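You operate a simulated robot arm through the tools that you are given. There is no shell and no other tool. Be economical: measure what you need, move in short steps, check, and stop when the job is done.

Carry out the task below with a simulated robot arm. There is one attempt and no reset: what you move stays moved.

TASK
Put things in order on the dining table top. At the end: the wheat jar is on the round board; the pink soap bar stands on top of the brown plug; the silver bowl with the blue rim stands where the pink soap bar stood; the white egg stands where the silver bowl with the blue rim stood; whatever was shut is shut again. Leave all else as you found it, and nothing knocked over.

The check looks at the end state, three seconds after you hand in, the way a careful person would. Anything else that was tipped, shoved, dropped, spilled or broken makes it a failure.

THE ROBOT
A 7-joint arm with a two-finger parallel gripper, fixed in place. Base frame: the origin is at the foot of the arm, x ahead of it, y to its left, z up; the work surface is at about z = 0. Units: mm, rad, N and s.
With the tool pointing down near the work surface it reaches from about 240 to 620 mm from the base axis. Its first joint turns from -1.152 to 1.152 rad. Payload 2.6 kg.
The tool frame sits at the grasp point between the pads (the TCP): z along the fingers, y along the line on which they close. The tips reach 30 mm beyond it. The gripper opens to 94 mm. The fingers are 28 mm wide and 10 mm thick; the gripper's body (50 by 96 mm) begins 55 mm behind the TCP.
Orientation is that of the tool frame in the base frame, as a unit quaternion [w, x, y, z]. With the fingers straight down and closing along the base's y, the tool's x points along the base's -x, its y along +y and its z along -z.

THE INTERFACE
- The arm moves only by the tool jog_arm. Its argument "commands" is one flat list of numbers, 7 for each row, row after row: the shift along the base's x, y, z in units of 50 mm (1.0 is 50 mm), then the turn, a rotation vector about the base's x, y, z in units of 4 degrees (1.0 is 4 degrees), then the gripper command, from -1 (fully open) to 1 (shut), values between in proportion. In form: [dx, dy, dz, ax, ay, az, fingers, dx, dy, dz, ax, ay, az, fingers, ...]. A call has 1 to 20 rows; each row shifts and turns the commanded pose from where the row before left it. A call with a number of a shift or a turn outside -1 to 1 is refused whole. A row lasts 0.2 s, in which the tool goes at most 50 mm and 0.15 rad; a call with a longer step from one row to the next is refused whole, and so is a gripper value outside its range. A pose out of reach is approached as far as the arm can. The call stops where the force on the tool passes 40 N (or 10 N more than at its start, if that is more) or the arm is blocked; 0.2 s more then pass. The fingers move at their own pace (about 72 mm/s each) and stop on an object; they squeeze with about 28 N. The grip force told is the motor's: it shows also when the fingers shut on nothing. Time passes only in rows, and 0.2 s behind the last, so rows that do not move let the fingers close. It gives the time, the measured TCP pose, the force on the tool (base axes), the opening and the grip force at its end, in the units of the frame above (readings bear some noise), and new pictures: "pictures" is both (left out), scene, wrist or none.
- Cameras (640 x 400 px; columns grow to the right, rows downward): "scene" is fixed at [49.7, 451.7, 554.9]; the picture's right is [-0.58, -0.81, 0.00], its down [-0.53, 0.38, -0.76] and it looks along [0.62, -0.44, -0.65] (base axes); focal length 247 px, centre (320, 200). "wrist" rides on the gripper at [-37, 0, -58] in the tool frame; the picture's right is [0.00, -1.00, 0.00], its down [0.97, 0.00, -0.24] and it looks along [0.24, 0.00, 0.97] (tool axes); focal length 218 px, centre (320, 200). There is no depth. A picture from a camera that has moved, and an enlarged one, comes with that camera's place and axes in the base frame and with its lens.
- inspect(camera, box): a new picture of the part [left, top, right, bottom] of that camera's present view, enlarged. No time passes.
- hand_in(): hands the job in; it is judged then, once.

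Work in short steps. Places have to be worked out from the pictures, the camera data and where the tool is seen: move nearer, look again, correct. Check each grasp and each placing, and mend what went wrong. You have 120 turns and 150 pictures in all, those below and enlarged ones among them. Open the gripper and draw the arm clear of the work before you hand the job in, unless the task says otherwise; then end with one line.

The tools are called by a JSON object that holds its "api" and its "payload". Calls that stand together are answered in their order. jog_arm: Moves the arm, as the interface text tells. Its arguments: {"type":"object","properties":{"commands":{"type":"array","items":{"type":"number"}},"pictures":{"type":"string","enum":["both","scene","wrist","none"]}},"required":["commands"]} The other tools are called the same way: inspect (camera, box) takes an enlarged picture of a part of a camera's view; hand_in () hands the job in.

At the start:

```text
time_s: 0.0
ee_pos: [345.8, -103.1, 358.3]
ee_rot: [0.001, 0.0, 1.0, 0.0]
contact_force: [0.0, -0.2, 0.4]
opening: 93.9
gripper_force: 0.0
```

scene: 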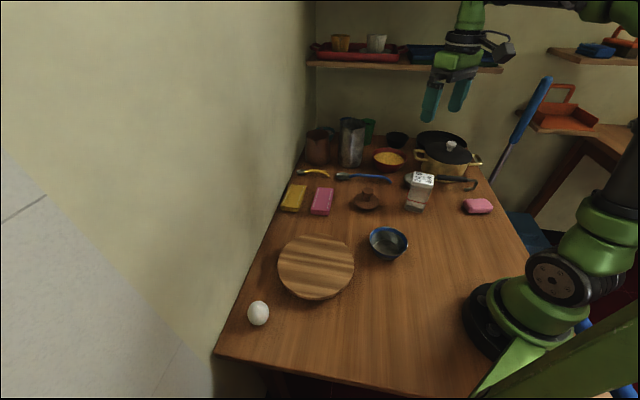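
wrist: 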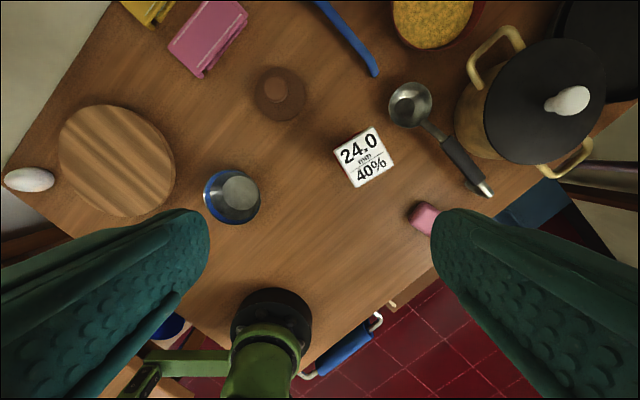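

I start by enlarging both views to identify the objects, including the wheat jar and anything that is shut.

{"api": "inspect", "payload": {"camera": "scene", "box": [270, 100, 510, 250]}}

{"api": "inspect", "payload": {"camera": "wrist", "box": [0, 0, 640, 400]}}

{"api": "inspect", "payload": {"camera": "scene", "box": [290, 0, 640, 150]}}

```text
2.67 times, centred on (390, 175) of scene
camera zoom: at [49.7, 451.7, 554.9], right [-0.58, -0.81, 0.0], down [-0.53, 0.38, -0.76], along [0.62, -0.44, -0.65], focal length 658 px, centre (133, 267)
```

zoom: 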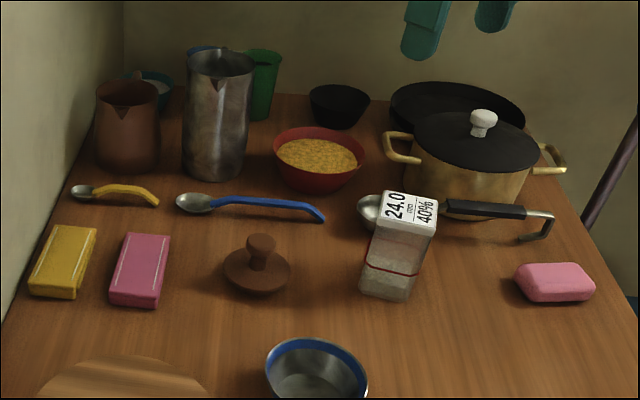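

```text
1.00 times, centred on (320, 200) of wrist
camera zoom: at [384.6, -103.1, 417.3], right [0.0, -1.0, 0.0], down [-0.97, 0.0, 0.24], along [-0.24, 0.0, -0.97], focal length 218 px, centre (320, 200)
```

zoom: 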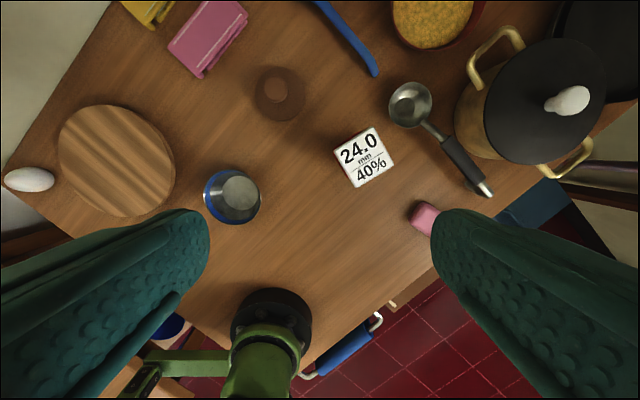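

```text
1.83 times, centred on (465, 75) of scene
camera zoom: at [49.7, 451.7, 554.9], right [-0.58, -0.81, 0.0], down [-0.53, 0.38, -0.76], along [0.62, -0.44, -0.65], focal length 451 px, centre (55, 429)
```

zoom: 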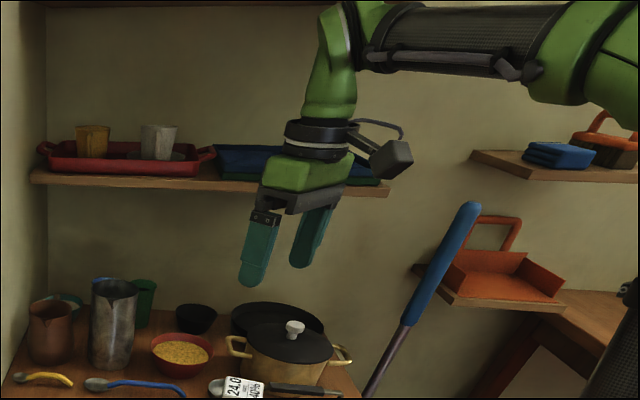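

I look closer at the labelled box, pot, plug and the back area.

{"api": "inspect", "payload": {"camera": "scene", "box": [395, 160, 445, 220]}}

{"api": "inspect", "payload": {"camera": "scene", "box": [300, 105, 420, 180]}}

{"api": "inspect", "payload": {"camera": "wrist", "box": [120, 0, 420, 200]}}

```text
6.67 times, centred on (420, 190) of scene
camera zoom: at [49.7, 451.7, 554.9], right [-0.58, -0.81, 0.0], down [-0.53, 0.38, -0.76], along [0.62, -0.44, -0.65], focal length 1645 px, centre (-347, 267)
```

zoom: 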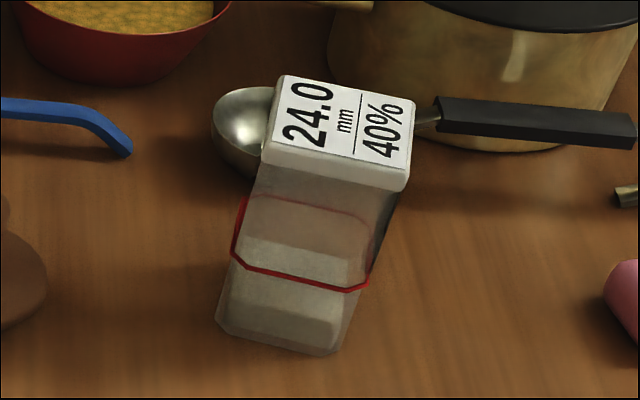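

```text
5.33 times, centred on (360, 142) of scene
camera zoom: at [49.7, 451.7, 554.9], right [-0.58, -0.81, 0.0], down [-0.53, 0.38, -0.76], along [0.62, -0.44, -0.65], focal length 1316 px, centre (107, 507)
```

zoom: 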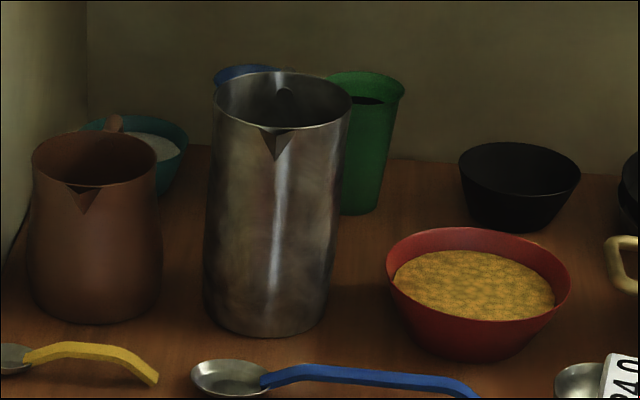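

```text
2.00 times, centred on (270, 100) of wrist
camera zoom: at [384.6, -103.1, 417.3], right [0.0, -1.0, 0.0], down [-0.97, 0.0, 0.24], along [-0.24, 0.0, -0.97], focal length 436 px, centre (420, 400)
```

zoom: 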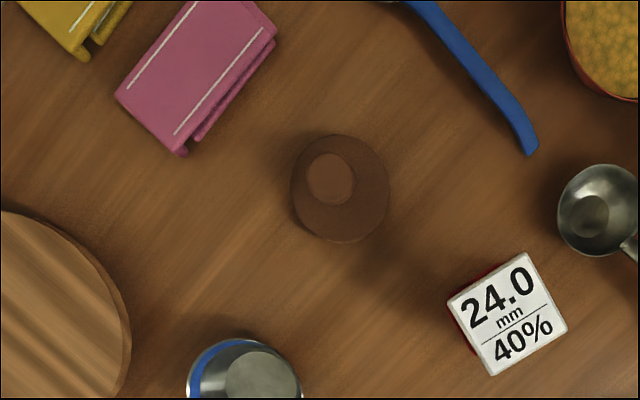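

Next I check what the blue handle beside the table edge is, and the region right of the table.

{"api": "inspect", "payload": {"camera": "wrist", "box": [130, 270, 450, 400]}}

{"api": "inspect", "payload": {"camera": "scene", "box": [440, 60, 640, 280]}}

```text
2.00 times, centred on (290, 335) of wrist
camera zoom: at [384.6, -103.1, 417.3], right [0.0, -1.0, 0.0], down [-0.97, 0.0, 0.24], along [-0.24, 0.0, -0.97], focal length 436 px, centre (380, -70)
```

zoom: 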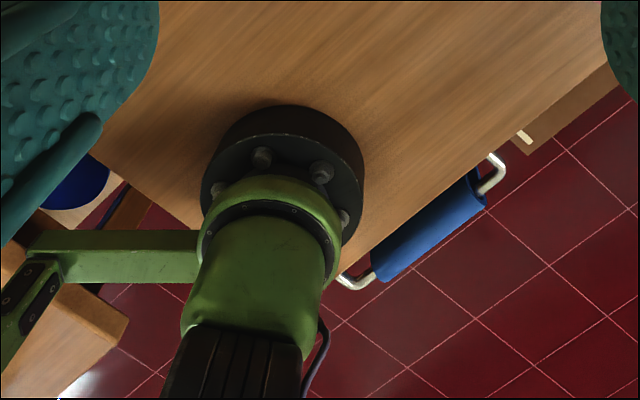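

```text
1.82 times, centred on (540, 170) of scene
camera zoom: at [49.7, 451.7, 554.9], right [-0.58, -0.81, 0.0], down [-0.53, 0.38, -0.76], along [0.62, -0.44, -0.65], focal length 449 px, centre (-80, 254)
```

zoom: 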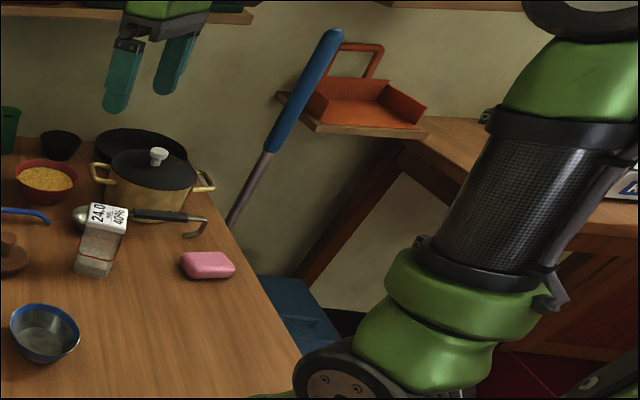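

The pot is lidded, so the wheat jar may be inside it. I move over the pot side for a closer look with the wrist camera.

{"api": "jog_arm", "payload": {"commands": [0.2, -1, 0, 0, 0, 0, -1, 0.2, -1, 0, 0, 0, 0, -1, 0.2, -1, 0, 0, 0, 0, -1, 0, -1, 0, 0, 0, 0, -1, 0, 0, 0, 0, 0, 0, -1]}}

```text
refused: row 1 steps farther than a row can; nothing moved
```

The row was too long by norm; I use smaller steps.

{"api": "jog_arm", "payload": {"commands": [0.2, -0.9, 0, 0, 0, 0, -1, 0.2, -0.9, 0, 0, 0, 0, -1, 0.2, -0.9, 0, 0, 0, 0, -1, 0, -0.9, 0, 0, 0, 0, -1, 0, 0, 0, 0, 0, 0, -1]}}

```text
time_s: 1.2
ee_pos: [375.7, -282.2, 357.8]
ee_rot: [0.001, 0.0, 1.0, 0.001]
contact_force: [0.6, -1.5, 0.7]
opening: 94.1
gripper_force: 0.0
camera wrist: at [414.1, -282.9, 416.5], right [0.0, -1.0, 0.0], down [-0.97, 0.0, 0.24], along [-0.24, 0.0, -0.97], focal length 218 px, centre (320, 200)
```

scene: 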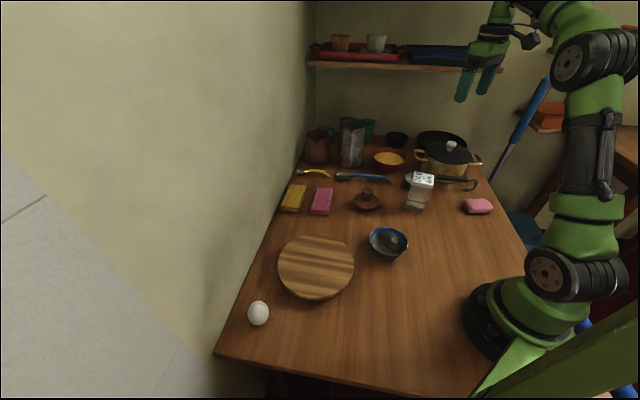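
wrist: 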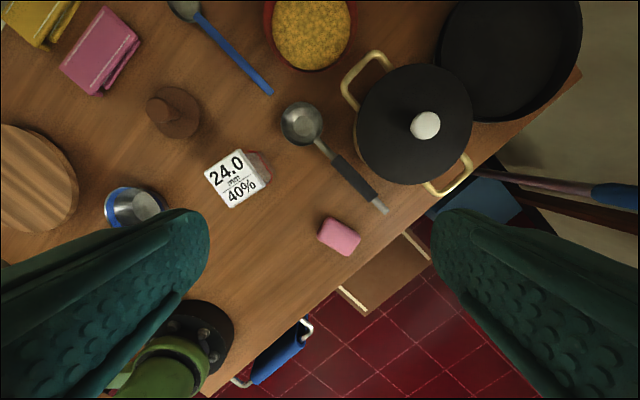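

I inspect the pot, the soap and the fixture under the table edge.

{"api": "inspect", "payload": {"camera": "wrist", "box": [260, 30, 500, 190]}}

{"api": "inspect", "payload": {"camera": "wrist", "box": [190, 130, 450, 330]}}

```text
2.50 times, centred on (380, 110) of wrist
camera zoom: at [414.1, -282.9, 416.5], right [0.0, -1.0, 0.0], down [-0.97, 0.0, 0.24], along [-0.24, 0.0, -0.97], focal length 546 px, centre (170, 425)
```

zoom: 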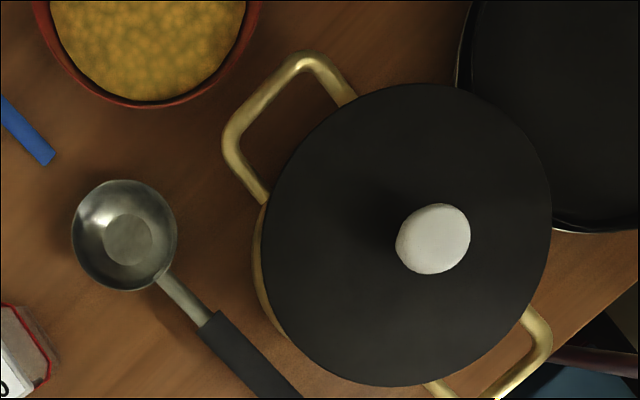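

```text
2.00 times, centred on (320, 230) of wrist
camera zoom: at [414.1, -282.9, 416.5], right [0.0, -1.0, 0.0], down [-0.97, 0.0, 0.24], along [-0.24, 0.0, -0.97], focal length 436 px, centre (320, 140)
```

zoom: 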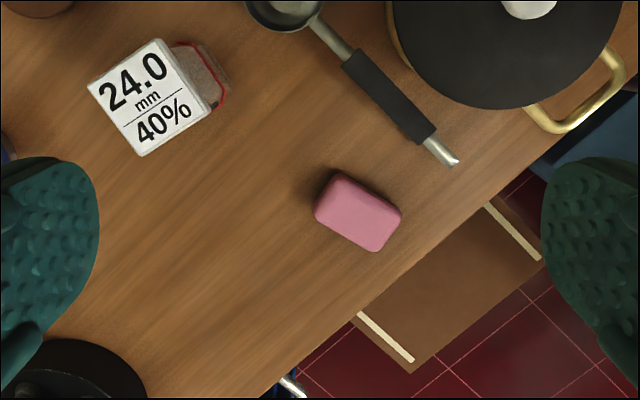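

The knob is around (441, -418), top z≈118, about 40 mm wide. I move above it with the fingers open.

{"api": "jog_arm", "payload": {"commands": [0.26, -0.543, -0.65, 0, 0, 0, -1, 0.26, -0.543, -0.65, 0, 0, 0, -1, 0.26, -0.543, -0.65, 0, 0, 0, -1, 0.26, -0.543, -0.65, 0, 0, 0, -1, 0.26, -0.543, -0.65, 0, 0, 0, -1, 0, 0, 0, 0, 0, 0, -1]}}

```text
time_s: 2.6
ee_pos: [441.9, -403.2, 192.6]
ee_rot: [0.002, 0.001, 1.0, 0.001]
contact_force: [0.3, 0.1, 0.2]
opening: 93.9
gripper_force: 0.0
out of reach, approached as far as the arm can: row 5
camera wrist: at [480.1, -401.7, 251.4], right [0.0, -1.0, 0.0], down [-0.97, 0.0, 0.24], along [-0.24, 0.0, -0.97], focal length 218 px, centre (320, 200)
```

scene: 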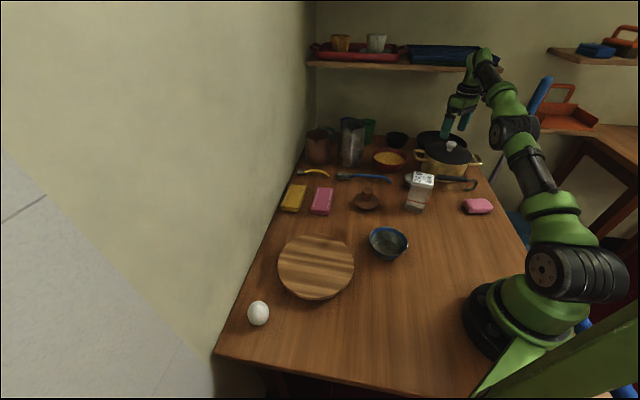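
wrist: 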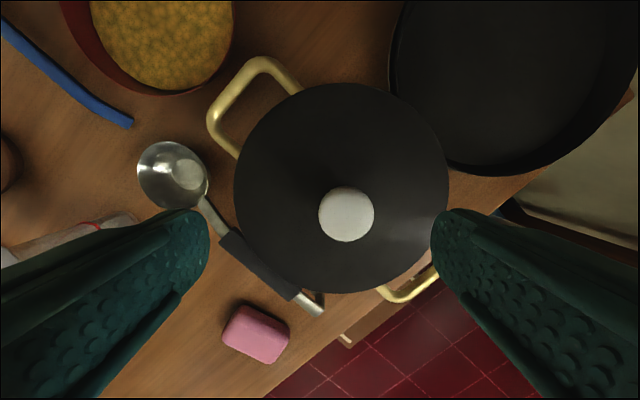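

The knob sits at about (438, -417). I go down partway and shift over, then look.

{"api": "jog_arm", "payload": {"commands": [-0.04, -0.14, -0.5, 0, 0, 0, -1, -0.04, -0.14, -0.4, 0, 0, 0, -1, 0, 0, 0, 0, 0, 0, -1]}}

```text
time_s: 3.4
ee_pos: [437.5, -414.4, 149.5]
ee_rot: [0.001, 0.001, 1.0, 0.0]
contact_force: [0.4, 0.0, -0.3]
opening: 94.1
gripper_force: 0.0
camera wrist: at [476.0, -415.1, 207.7], right [0.0, -1.0, 0.0], down [-0.97, 0.0, 0.24], along [-0.24, 0.0, -0.97], focal length 218 px, centre (320, 200)
```

scene: 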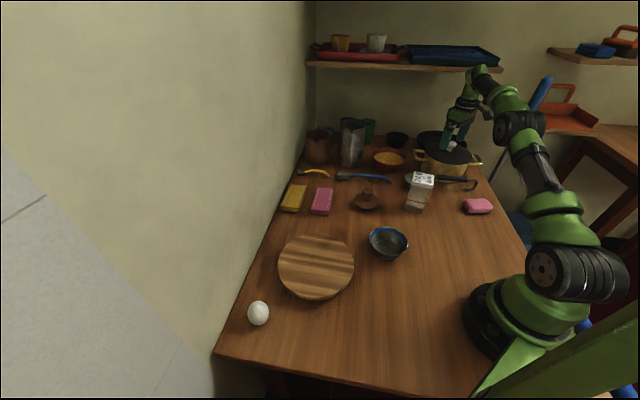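
wrist: 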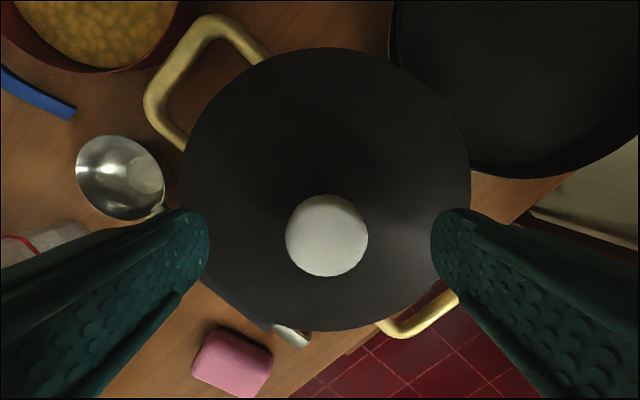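

Aligned within a few mm; I descend so the tips are beside the knob just above the lid.

{"api": "jog_arm", "payload": {"commands": [0, -0.06, -0.25, 0, 0, 0, -1, 0, 0, -0.2, 0, 0, 0, -1, 0, 0, -0.1, 0, 0, 0, -1, 0, 0, 0, 0, 0, 0, -1]}}

```text
time_s: 4.4
ee_pos: [439.0, -417.0, 122.0]
ee_rot: [0.002, 0.001, 1.0, -0.001]
contact_force: [-2.4, 0.7, 13.5]
opening: 93.9
gripper_force: 0.0
camera wrist: at [476.1, -418.1, 181.1], right [0.0, -1.0, 0.0], down [-0.97, 0.0, 0.24], along [-0.24, 0.0, -0.97], focal length 218 px, centre (320, 200)
```

scene: 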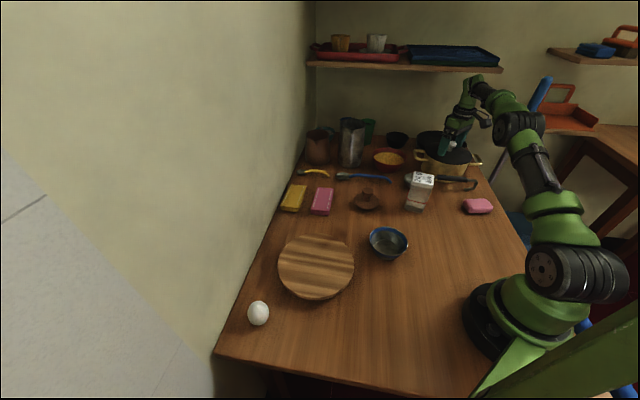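
wrist: 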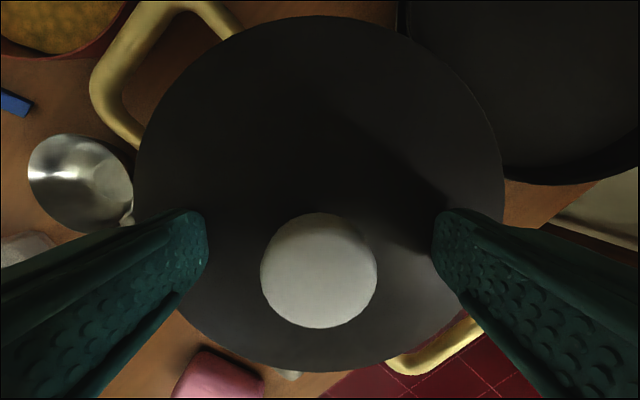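

The tips just touched the lid (13.5 N); I rise ~5 mm and close on the knob.

{"api": "jog_arm", "payload": {"commands": [0, 0, 0.12, 0, 0, 0, -1, 0, 0, 0, 0, 0, 0, 1, 0, 0, 0, 0, 0, 0, 1, 0, 0, 0, 0, 0, 0, 1, 0, 0, 0, 0, 0, 0, 1], "pictures": "wrist"}}

```text
time_s: 5.6
ee_pos: [438.6, -417.7, 125.9]
ee_rot: [0.001, 0.0, 1.0, 0.0]
contact_force: [1.0, 0.0, 1.4]
opening: 32.4
gripper_force: 28.0
camera wrist: at [476.3, -417.7, 185.8], right [0.0, -1.0, 0.0], down [-0.97, 0.0, 0.24], along [-0.24, 0.0, -0.97], focal length 218 px, centre (320, 200)
```

wrist: 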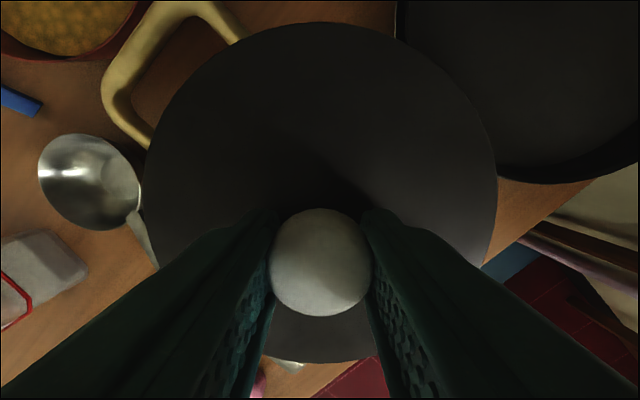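

Grip holds at 32 mm. I lift straight, then look into the pot.

{"api": "jog_arm", "payload": {"commands": [0, 0, 0.3, 0, 0, 0, 1, 0, 0, 0.5, 0, 0, 0, 1, -0.3, 0.3, 0.6, 0, 0, 0, 1, -0.5, 0.5, 0.6, 0, 0, 0, 1, -0.5, 0.6, 0.5, 0, 0, 0, 1, -0.3, 0.8, 0.2, 0, 0, 0, 1, 0, 0, 0, 0, 0, 0, 1]}}

```text
time_s: 7.2
ee_pos: [359.4, -307.0, 262.8]
ee_rot: [0.001, 0.0, 1.0, 0.0]
contact_force: [-0.2, -0.4, -0.7]
opening: 32.4
gripper_force: 27.7
camera wrist: at [397.2, -307.2, 320.5], right [0.0, -1.0, 0.0], down [-0.97, 0.0, 0.24], along [-0.24, 0.0, -0.97], focal length 218 px, centre (320, 200)
```

scene: 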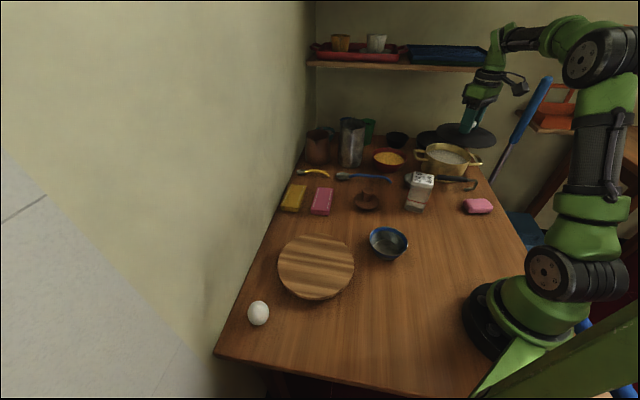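
wrist: 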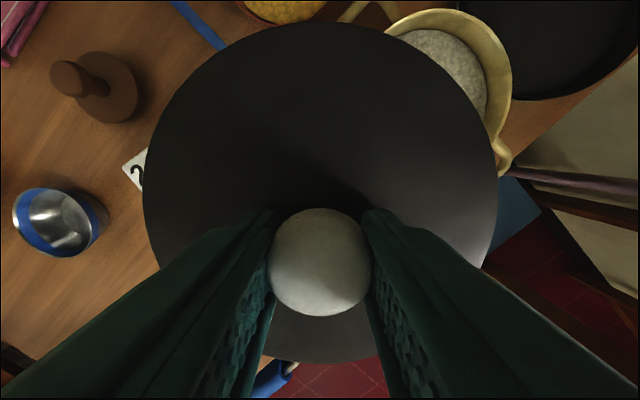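

The pot seems to hold some grain; let me look closer.

{"api": "inspect", "payload": {"camera": "scene", "box": [405, 125, 495, 185]}}

{"api": "inspect", "payload": {"camera": "scene", "box": [300, 20, 500, 80]}}

```text
6.67 times, centred on (450, 155) of scene
camera zoom: at [49.6, 451.7, 554.9], right [-0.58, -0.81, 0.0], down [-0.53, 0.38, -0.76], along [0.62, -0.44, -0.65], focal length 1645 px, centre (-547, 500)
```

zoom: 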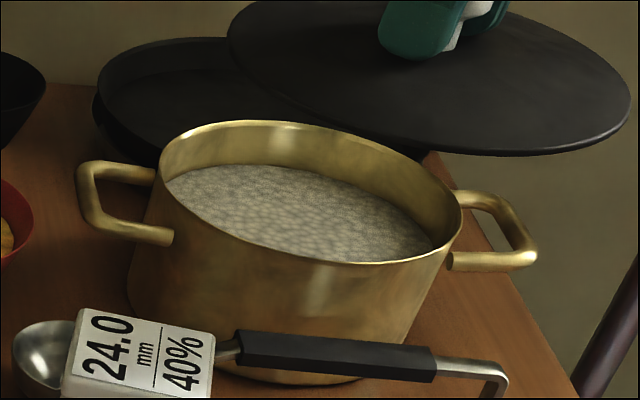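

```text
3.20 times, centred on (400, 50) of scene
camera zoom: at [49.6, 451.7, 554.9], right [-0.58, -0.81, 0.0], down [-0.53, 0.38, -0.76], along [0.62, -0.44, -0.65], focal length 790 px, centre (64, 680)
```

zoom: 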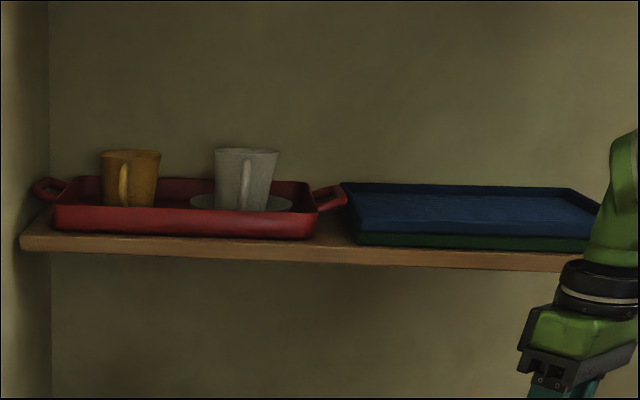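

No jar in the pot, so I put the lid back, reversing the path.

{"api": "jog_arm", "payload": {"commands": [0.3, -0.7, -0.2, 0, 0, 0, 1, 0.5, -0.6, -0.5, 0, 0, 0, 1, 0.5, -0.55, -0.6, 0, 0, 0, 1, 0.28, -0.37, -0.6, 0, 0, 0, 1, 0, 0, -0.3, 0, 0, 0, 1, 0, 0, 0, 0, 0, 0, 1]}}

```text
time_s: 8.6
ee_pos: [437.3, -416.1, 152.1]
ee_rot: [0.001, 0.001, 1.0, 0.001]
contact_force: [0.0, -0.8, -1.0]
opening: 32.1
gripper_force: 28.0
camera wrist: at [475.4, -417.2, 210.8], right [0.0, -1.0, 0.0], down [-0.97, 0.0, 0.24], along [-0.24, 0.0, -0.97], focal length 218 px, centre (320, 200)
```

scene: 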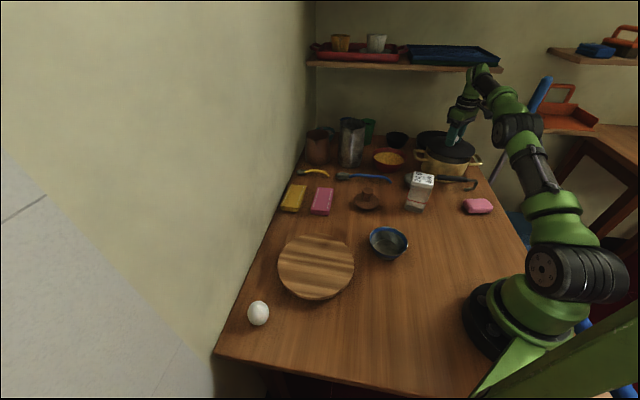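
wrist: 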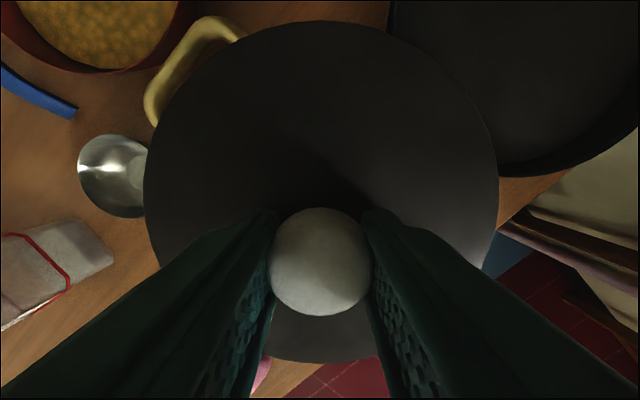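

Position matches; I lower the last ~26 mm.

{"api": "jog_arm", "payload": {"commands": [0.03, -0.03, -0.25, 0, 0, 0, 1, 0, 0, -0.2, 0, 0, 0, 1, 0, 0, -0.07, 0, 0, 0, 1, 0, 0, 0, 0, 0, 0, 1], "pictures": "scene"}}

{"api": "inspect", "payload": {"camera": "scene", "box": [405, 125, 495, 185]}}

```text
time_s: 9.6
ee_pos: [440.1, -418.9, 126.3]
ee_rot: [0.002, 0.0, 1.0, 0.0]
contact_force: [-1.7, 3.5, 10.5]
opening: 32.3
gripper_force: 28.3
```

scene: 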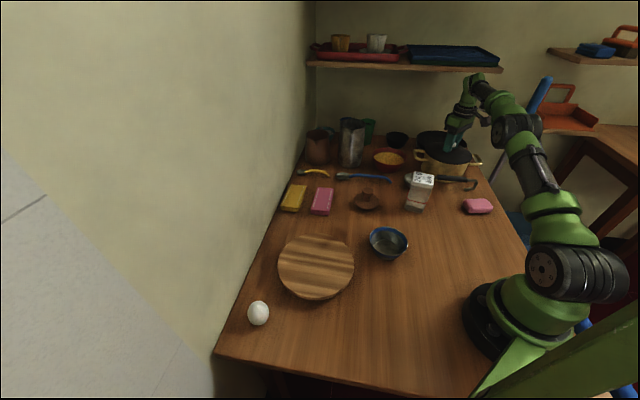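

```text
6.67 times, centred on (450, 155) of scene
camera zoom: at [49.6, 451.7, 554.9], right [-0.58, -0.81, 0.0], down [-0.53, 0.38, -0.76], along [0.62, -0.44, -0.65], focal length 1645 px, centre (-547, 500)
```

zoom: 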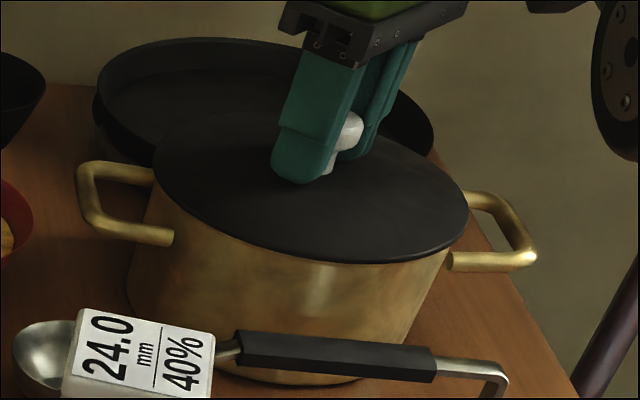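

Lid is seated at its former height. I release, rise, and go look toward the back of the table for any hidden jar.

{"api": "jog_arm", "payload": {"commands": [0, 0, 0.02, 0, 0, 0, -1, 0, 0, 0, 0, 0, 0, -1, 0, 0, 0, 0, 0, 0, -1, 0, 0, 0.6, 0, 0, 0, -1, 0, 0, 0.6, 0, 0, 0, -1, -0.3, 0.5, 0.7, 0, 0, 0, -1, -0.3, 0.5, 0.7, 0, 0, 0, -1, 0, 0.7, 0.5, 0, 0, 0, -1, 0, 0.9, 0.4, 0, -1, 0, -1, 0, 0.9, 0.4, 0, -1, 0, -1, 0, 0.9, 0.4, 0, -1, 0, -1, 0, 0.9, 0, 0, -1, 0, -1, 0, 0.9, 0, 0, -1, 0, -1, 0, 0.8, 0, 0, -1, 0, -1, 0, 0, 0, 0, -1, 0, -1, 0, 0, 0, 0, 0, 0, -1]}}

```text
time_s: 13.0
ee_pos: [407.1, -60.4, 339.2]
ee_rot: [0.242, 0.001, 0.97, 0.0]
contact_force: [1.0, -0.4, -0.1]
opening: 93.9
gripper_force: 0.0
out of reach, approached as far as the arm can: row 5
camera wrist: at [413.9, -61.3, 408.7], right [0.0, -1.0, 0.0], down [-0.97, 0.0, -0.25], along [0.25, 0.0, -0.97], focal length 218 px, centre (320, 200)
```

scene: 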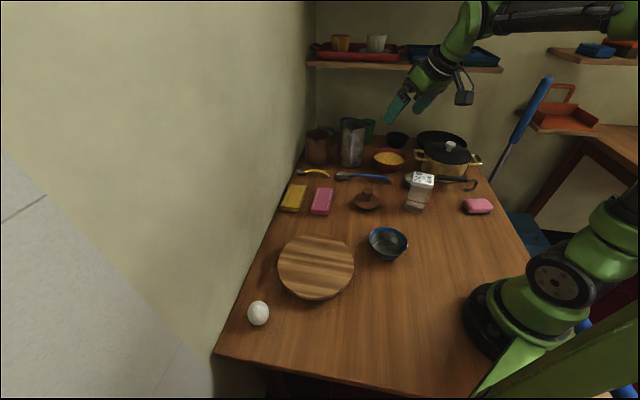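
wrist: 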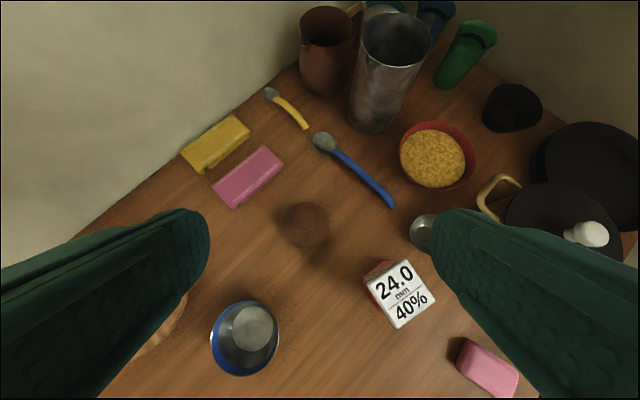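

Only the labelled transparent container can be the jar; I inspect it and the soap/plug from here.

{"api": "inspect", "payload": {"camera": "wrist", "box": [340, 240, 460, 340]}}

{"api": "inspect", "payload": {"camera": "wrist", "box": [200, 170, 350, 390]}}

{"api": "inspect", "payload": {"camera": "wrist", "box": [280, 0, 500, 130]}}

```text
4.00 times, centred on (400, 290) of wrist
camera zoom: at [413.9, -61.3, 408.7], right [0.0, -1.0, 0.0], down [-0.97, 0.0, -0.25], along [0.25, 0.0, -0.97], focal length 873 px, centre (0, -160)
```

zoom: 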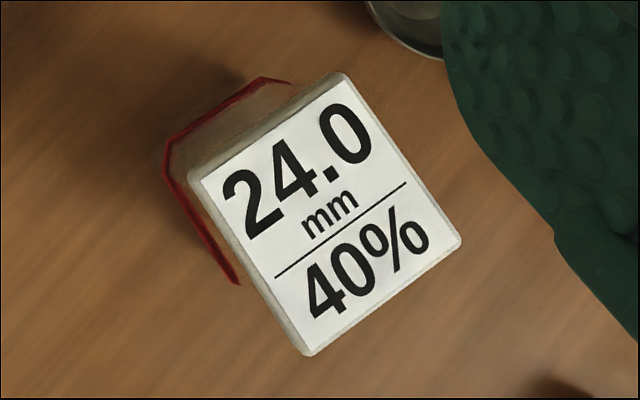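

```text
1.82 times, centred on (275, 280) of wrist
camera zoom: at [413.9, -61.3, 408.7], right [0.0, -1.0, 0.0], down [-0.97, 0.0, -0.25], along [0.25, 0.0, -0.97], focal length 397 px, centre (402, 54)
```

zoom: 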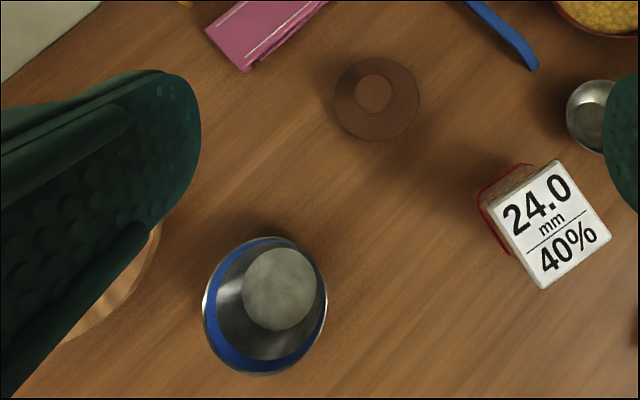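

```text
2.91 times, centred on (390, 65) of wrist
camera zoom: at [413.9, -61.3, 408.7], right [0.0, -1.0, 0.0], down [-0.97, 0.0, -0.25], along [0.25, 0.0, -0.97], focal length 635 px, centre (116, 593)
```

zoom: 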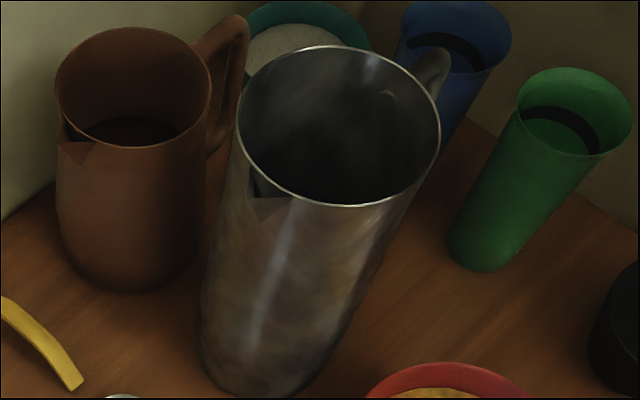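

The container is a square 62 mm jar centred near (369, -168), ~103 tall, its faces at about 32°. I level the tool, yaw +32° and hover above it.

{"api": "jog_arm", "payload": {"commands": [-0.11, -0.3, -0.2, 0, 1, 0, -1, -0.11, -0.3, -0.2, 0, 1, 0, -1, -0.11, -0.3, -0.2, 0, 1, 0, -1, -0.11, -0.3, -0.2, 0, 1, 0, -1, -0.11, -0.3, -0.2, 0, 1, 0, -1, -0.11, -0.3, -0.2, 0, 1, 0, -1, -0.11, -0.35, -0.2, 0, 1, 0, -1, 0, 0, -0.2, 0, 0, 1, -1, 0, 0, -0.2, 0, 0, 1, -1, 0, 0, -0.2, 0, 0, 1, -1, 0, 0, -0.2, 0, 0, 1, -1, 0, 0, -0.2, 0, 0, 1, -1, 0, 0, -0.2, 0, 0, 1, -1, 0, 0, -0.2, 0, 0, 1, -1, 0, 0, -0.2, 0, 0, 1, -1, 0, 0, 0, 0, 0, 0, -1]}}

```text
time_s: 16.4
ee_pos: [368.8, -167.7, 189.7]
ee_rot: [0.0, -0.276, 0.961, 0.0]
contact_force: [0.5, -1.0, 0.3]
opening: 93.9
gripper_force: 0.2
camera wrist: at [400.9, -149.1, 248.5], right [0.53, -0.85, 0.0], down [-0.82, -0.51, 0.24], along [-0.2, -0.13, -0.97], focal length 218 px, centre (320, 200)
```

scene: 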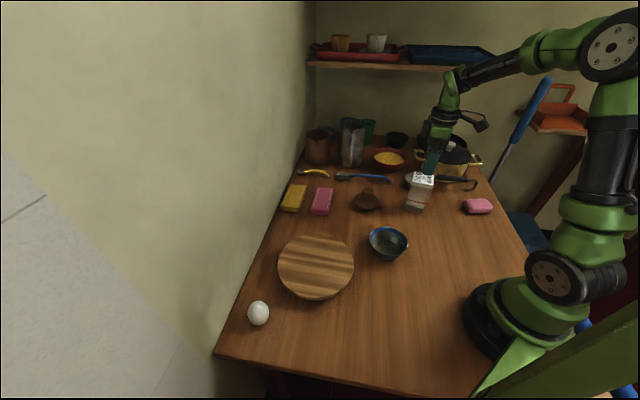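
wrist: 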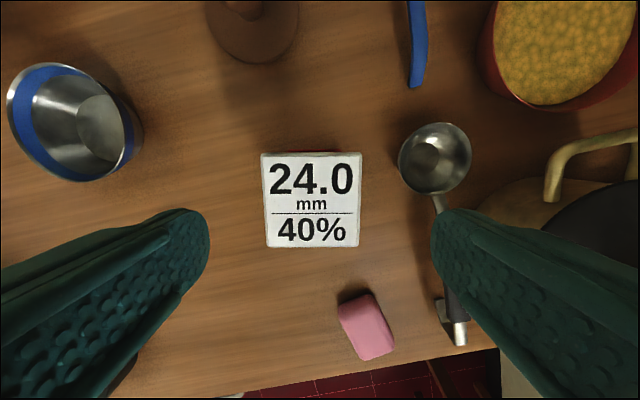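

Jar well aligned (≈6 mm offset to image left). I correct and descend to grip the body below the lid.

{"api": "jog_arm", "payload": {"commands": [-0.05, 0.09, -0.5, 0, 0, 0, -1, 0, 0, -0.5, 0, 0, 0, -1, 0, 0, -0.5, 0, 0, 0, -1, 0, 0, -0.5, 0, 0, 0, -1, 0, 0, -0.4, 0, 0, 0, -1, 0, 0, -0.23, 0, 0, 0, -1, 0, 0, 0, 0, 0, 0, -1]}}

{"api": "inspect", "payload": {"camera": "scene", "box": [380, 150, 460, 220]}}

```text
time_s: 18.1
ee_pos: [368.0, -165.3, 60.7]
ee_rot: [0.003, -0.274, 0.962, -0.001]
contact_force: [-3.8, 1.4, 9.2]
opening: 94.1
gripper_force: 0.2
stopped in row 7: the force on the tool passed its limit (the readings are from after the stop); the commanded pose is now the measured one
camera wrist: at [400.2, -145.6, 119.9], right [0.53, -0.85, 0.0], down [-0.83, -0.51, 0.24], along [-0.2, -0.13, -0.97], focal length 218 px, centre (320, 200)
```

scene: 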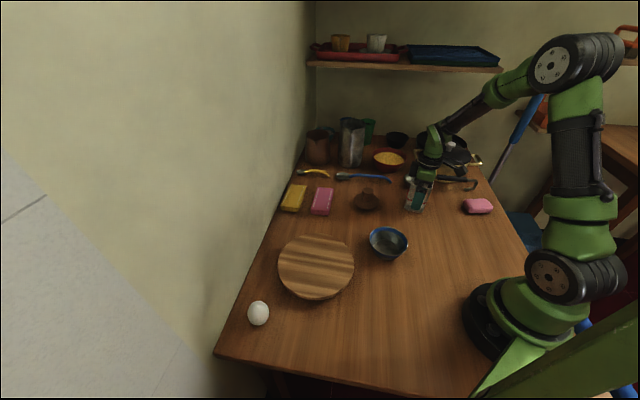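
wrist: 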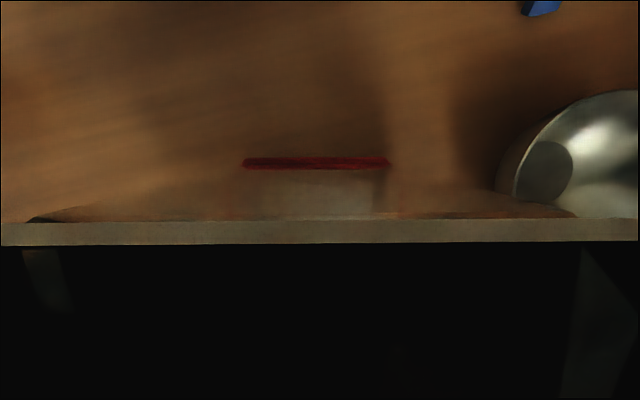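

```text
5.71 times, centred on (420, 185) of scene
camera zoom: at [49.6, 451.7, 554.9], right [-0.58, -0.81, 0.0], down [-0.53, 0.38, -0.76], along [0.62, -0.44, -0.65], focal length 1410 px, centre (-251, 286)
```

zoom: 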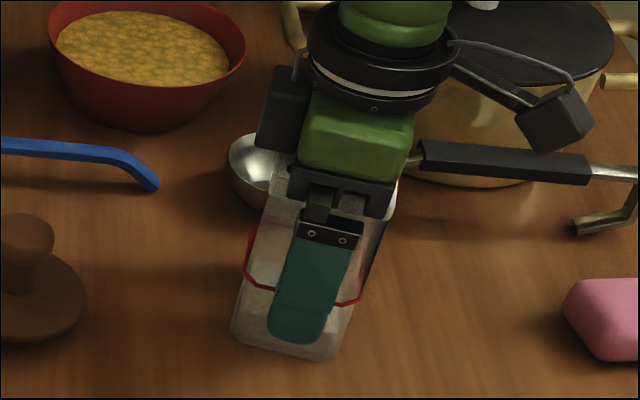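

The gripper body touched the jar's top, so the jar is ~113 tall. I back off 7 mm and close gently partway.

{"api": "jog_arm", "payload": {"commands": [0, 0, 0.14, 0, 0, 0, -1, 0, 0, 0, 0, 0, 0, -0.3, 0, 0, 0, 0, 0, 0, -0.2, 0, 0, 0, 0, 0, 0, -0.2, 0, 0, 0, 0, 0, 0, -0.2], "pictures": "none"}}

{"api": "inspect", "payload": {"camera": "scene", "box": [380, 150, 460, 220]}}

```text
time_s: 19.2
ee_pos: [368.2, -165.3, 67.4]
ee_rot: [0.003, -0.275, 0.961, -0.001]
contact_force: [-0.2, 0.7, -0.8]
opening: 66.0
gripper_force: 28.2
```

```text
5.71 times, centred on (420, 185) of scene
camera zoom: at [49.7, 451.7, 554.9], right [-0.58, -0.81, 0.0], down [-0.53, 0.38, -0.76], along [0.62, -0.44, -0.65], focal length 1410 px, centre (-251, 286)
```

zoom: 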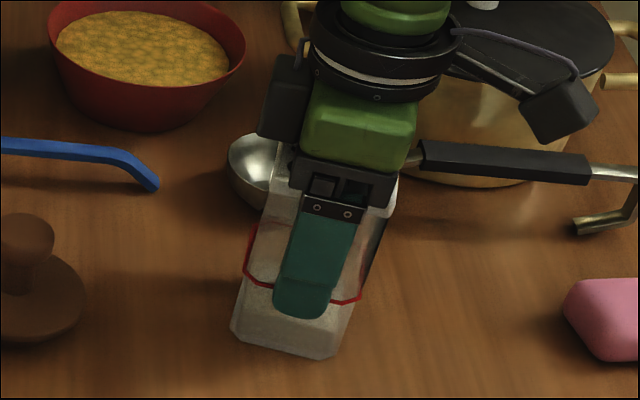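

Gripped at 66 mm. I lift it and check that it comes as one piece.

{"api": "jog_arm", "payload": {"commands": [0, 0, 0.1, 0, 0, 0, 0, 0, 0, 0.3, 0, 0, 0, 0, 0, 0, 0.5, 0, 0, 0, 0, 0, 0, 0, 0, 0, 0, 0], "pictures": "none"}}

{"api": "inspect", "payload": {"camera": "scene", "box": [380, 130, 460, 220]}}

```text
time_s: 20.2
ee_pos: [366.9, -165.3, 113.1]
ee_rot: [0.003, -0.275, 0.962, -0.001]
contact_force: [0.5, 0.3, -2.4]
opening: 66.2
gripper_force: 28.0
```

```text
4.44 times, centred on (420, 175) of scene
camera zoom: at [49.7, 451.7, 554.9], right [-0.58, -0.81, 0.0], down [-0.53, 0.38, -0.76], along [0.62, -0.44, -0.65], focal length 1097 px, centre (-124, 311)
```

zoom: 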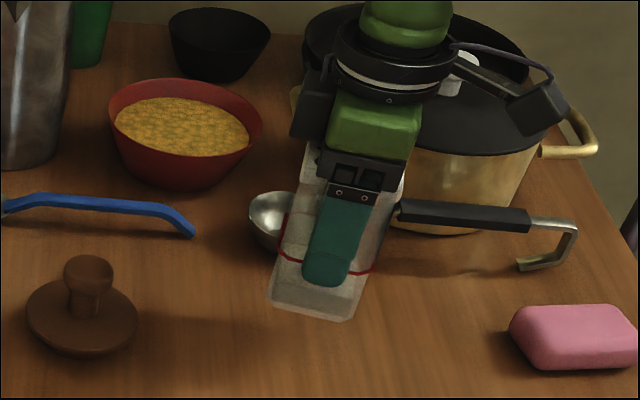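

Jar lifted whole. I raise it and carry it above the board.

{"api": "jog_arm", "payload": {"commands": [0, 0, 0.8, 0, 0, 0, 0, 0, 0, 0.8, 0, 0, 0, 0, 0, 0.9, 0, 0, 0, 0, 0, 0, 0.9, 0, 0, 0, 0, 0, 0, 0.9, 0, 0, 0, 0, 0, 0, 0.9, 0, 0, 0, 0, 0, 0, 0.9, 0, 0, 0, 0, 0, 0, 0.9, 0, 0, 0, 0, 0, 0, 0.9, 0, 0, 0, 0, 0, 0, 0.9, 0, 0, 0, 0, 0, -0.15, 0.9, 0, 0, 0, 0, 0, 0, 0, 0, 0, 0, 0, 0]}}

```text
time_s: 22.9
ee_pos: [360.1, 239.6, 192.2]
ee_rot: [0.002, -0.274, 0.962, -0.002]
contact_force: [-0.1, 0.4, -1.8]
opening: 66.3
gripper_force: 28.2
camera wrist: at [392.8, 258.6, 251.0], right [0.53, -0.85, 0.0], down [-0.83, -0.51, 0.24], along [-0.2, -0.13, -0.97], focal length 218 px, centre (320, 200)
```

scene: 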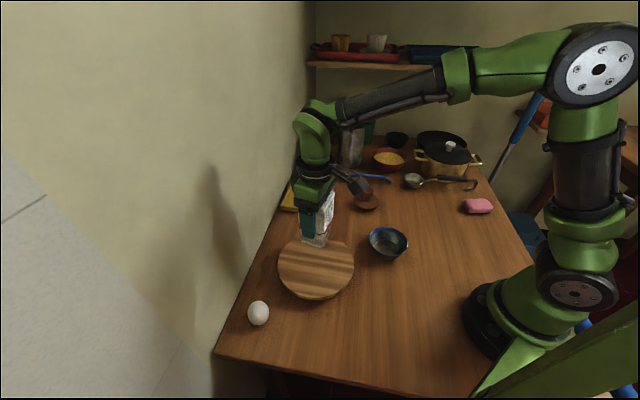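
wrist: 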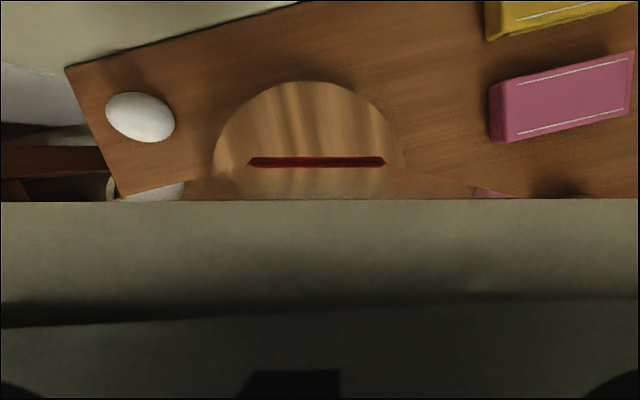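

Board centre is about (360, 253). I shift 13 mm and lower to just above it.

{"api": "jog_arm", "payload": {"commands": [0, 0.27, -0.5, 0, 0, 0, 0, 0, 0, -0.5, 0, 0, 0, 0, 0, 0, -0.5, 0, 0, 0, 0, 0, 0, -0.2, 0, 0, 0, 0, 0, 0, 0, 0, 0, 0, 0], "pictures": "none"}}

{"api": "inspect", "payload": {"camera": "scene", "box": [250, 160, 400, 320]}}

```text
time_s: 24.1
ee_pos: [361.5, 252.7, 107.1]
ee_rot: [0.003, -0.274, 0.962, -0.001]
contact_force: [-0.2, -0.5, -3.0]
opening: 66.5
gripper_force: 27.8
```

```text
2.50 times, centred on (325, 240) of scene
camera zoom: at [49.7, 451.7, 554.9], right [-0.58, -0.81, 0.0], down [-0.53, 0.38, -0.76], along [0.62, -0.44, -0.65], focal length 617 px, centre (308, 100)
```

zoom: 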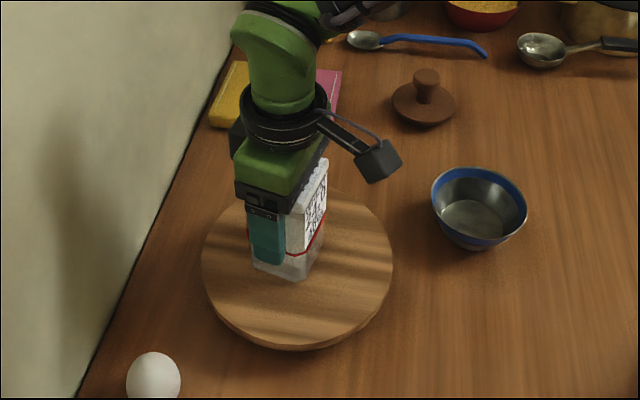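

Good position. I lower in small steps until contact.

{"api": "jog_arm", "payload": {"commands": [0, 0, -0.15, 0, 0, 0, 0, 0, 0, -0.1, 0, 0, 0, 0, 0, 0, -0.1, 0, 0, 0, 0, 0, 0, 0, 0, 0, 0, 0], "pictures": "none"}}

```text
time_s: 24.7
ee_pos: [361.8, 253.4, 100.8]
ee_rot: [0.006, -0.275, 0.962, -0.001]
contact_force: [-2.2, -2.6, 7.2]
opening: 65.1
gripper_force: 28.4
stopped in row 3: the force on the tool passed its limit (the readings are from after the stop); the commanded pose is now the measured one
```

Contact came at z≈101; I check visually that the jar is flat on the board.

{"api": "inspect", "payload": {"camera": "scene", "box": [275, 200, 365, 310]}}

```text
3.64 times, centred on (320, 255) of scene
camera zoom: at [49.6, 451.7, 554.9], right [-0.58, -0.81, 0.0], down [-0.53, 0.38, -0.76], along [0.62, -0.44, -0.65], focal length 897 px, centre (320, 0)
```

zoom: 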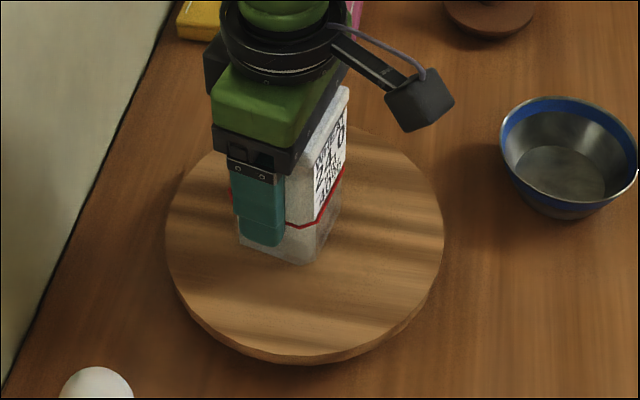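

The side label reads "WHEAT". It stands on the board; I open and retreat upward.

{"api": "jog_arm", "payload": {"commands": [0, 0, 0, 0, 0, 0, -0.5, 0, 0, 0, 0, 0, 0, -1, 0, 0, 0, 0, 0, 0, -1, 0, 0, 0.3, 0, 0, 0, -1, 0, 0, 0.7, 0, 0, 0, -1, 0, 0, 0.9, 0, 0, 0, -1, 0, 0, 0.9, 0, 0, 0, -1, 0, 0, 0, 0, 0, 0, -1]}}

{"api": "inspect", "payload": {"camera": "scene", "box": [275, 200, 365, 310]}}

```text
time_s: 26.5
ee_pos: [360.5, 254.3, 241.3]
ee_rot: [0.007, -0.275, 0.961, 0.0]
contact_force: [0.4, 0.7, -0.2]
opening: 94.1
gripper_force: 0.1
camera wrist: at [392.8, 273.9, 301.0], right [0.53, -0.85, 0.0], down [-0.83, -0.51, 0.23], along [-0.19, -0.12, -0.97], focal length 218 px, centre (320, 200)
```

scene: 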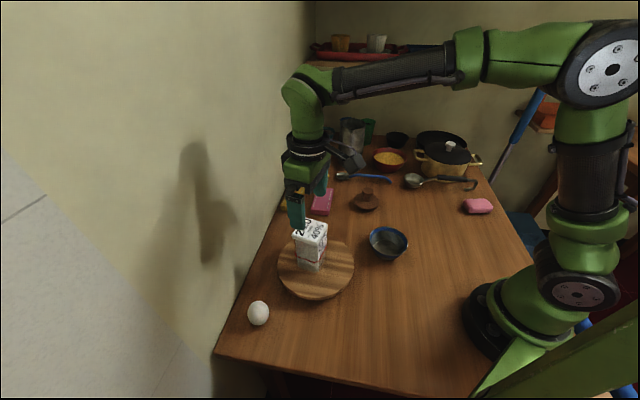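
wrist: 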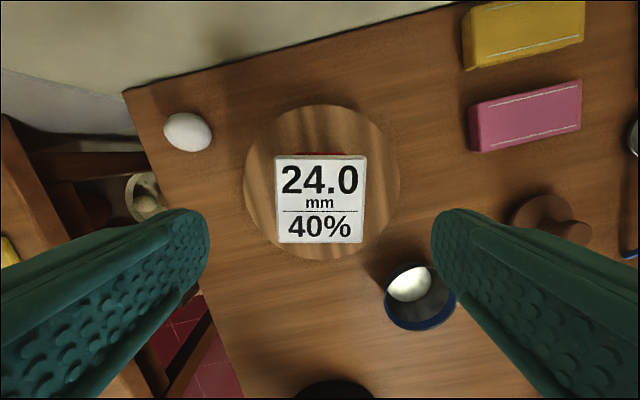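

```text
3.64 times, centred on (320, 255) of scene
camera zoom: at [49.7, 451.7, 554.9], right [-0.58, -0.81, 0.0], down [-0.53, 0.38, -0.76], along [0.62, -0.44, -0.65], focal length 897 px, centre (320, 0)
```

zoom: 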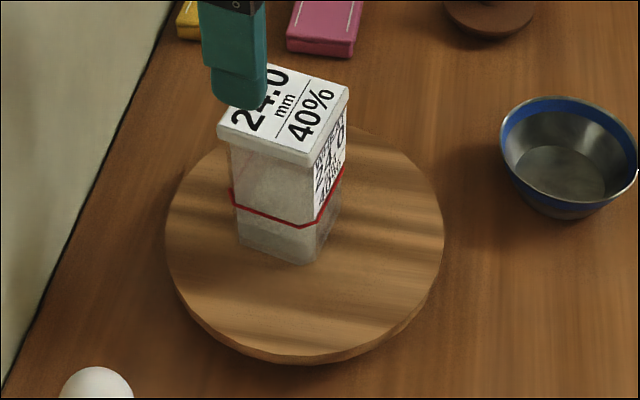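

The jar is safely on the board. Next, the soap near (241, -323): I travel there and yaw a further +28°.

{"api": "jog_arm", "payload": {"commands": [-0.18, -0.888, 0, 0, 0, 1, -1, -0.18, -0.888, 0, 0, 0, 1, -1, -0.18, -0.888, 0, 0, 0, 1, -1, -0.18, -0.888, 0, 0, 0, 1, -1, -0.18, -0.888, 0, 0, 0, 1, -1, -0.18, -0.888, 0, 0, 0, 1, -1, -0.18, -0.888, 0, 0, 0, 1, -1, -0.18, -0.888, -0.1, 0, 0, 0, -1, -0.18, -0.888, -0.1, 0, 0, 0, -1, -0.18, -0.888, -0.1, 0, 0, 0, -1, -0.18, -0.888, -0.3, 0, 0, 0, -1, -0.18, -0.888, -0.3, 0, 0, 0, -1, -0.18, -0.888, -0.3, 0, 0, 0, -1, 0, 0, -0.3, 0, 0, 0, -1, 0, 0, 0, 0, 0, 0, -1]}}

```text
time_s: 29.7
ee_pos: [245.9, -324.7, 164.0]
ee_rot: [0.006, -0.499, 0.866, 0.002]
contact_force: [-0.6, -0.6, 0.4]
opening: 93.8
gripper_force: 0.1
camera wrist: at [265.2, -293.2, 222.6], right [0.87, -0.5, 0.0], down [-0.49, -0.84, 0.23], along [-0.11, -0.2, -0.97], focal length 218 px, centre (320, 200)
```

scene: 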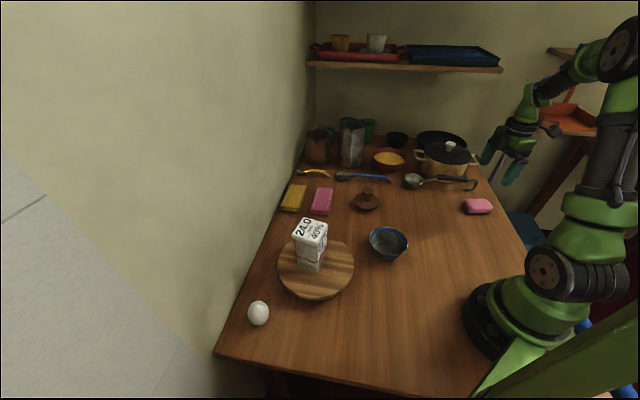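
wrist: 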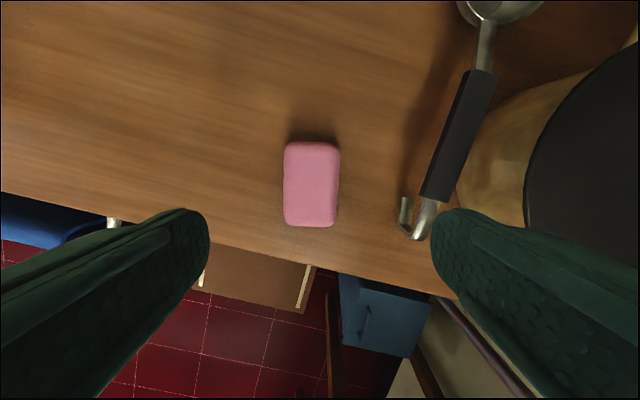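

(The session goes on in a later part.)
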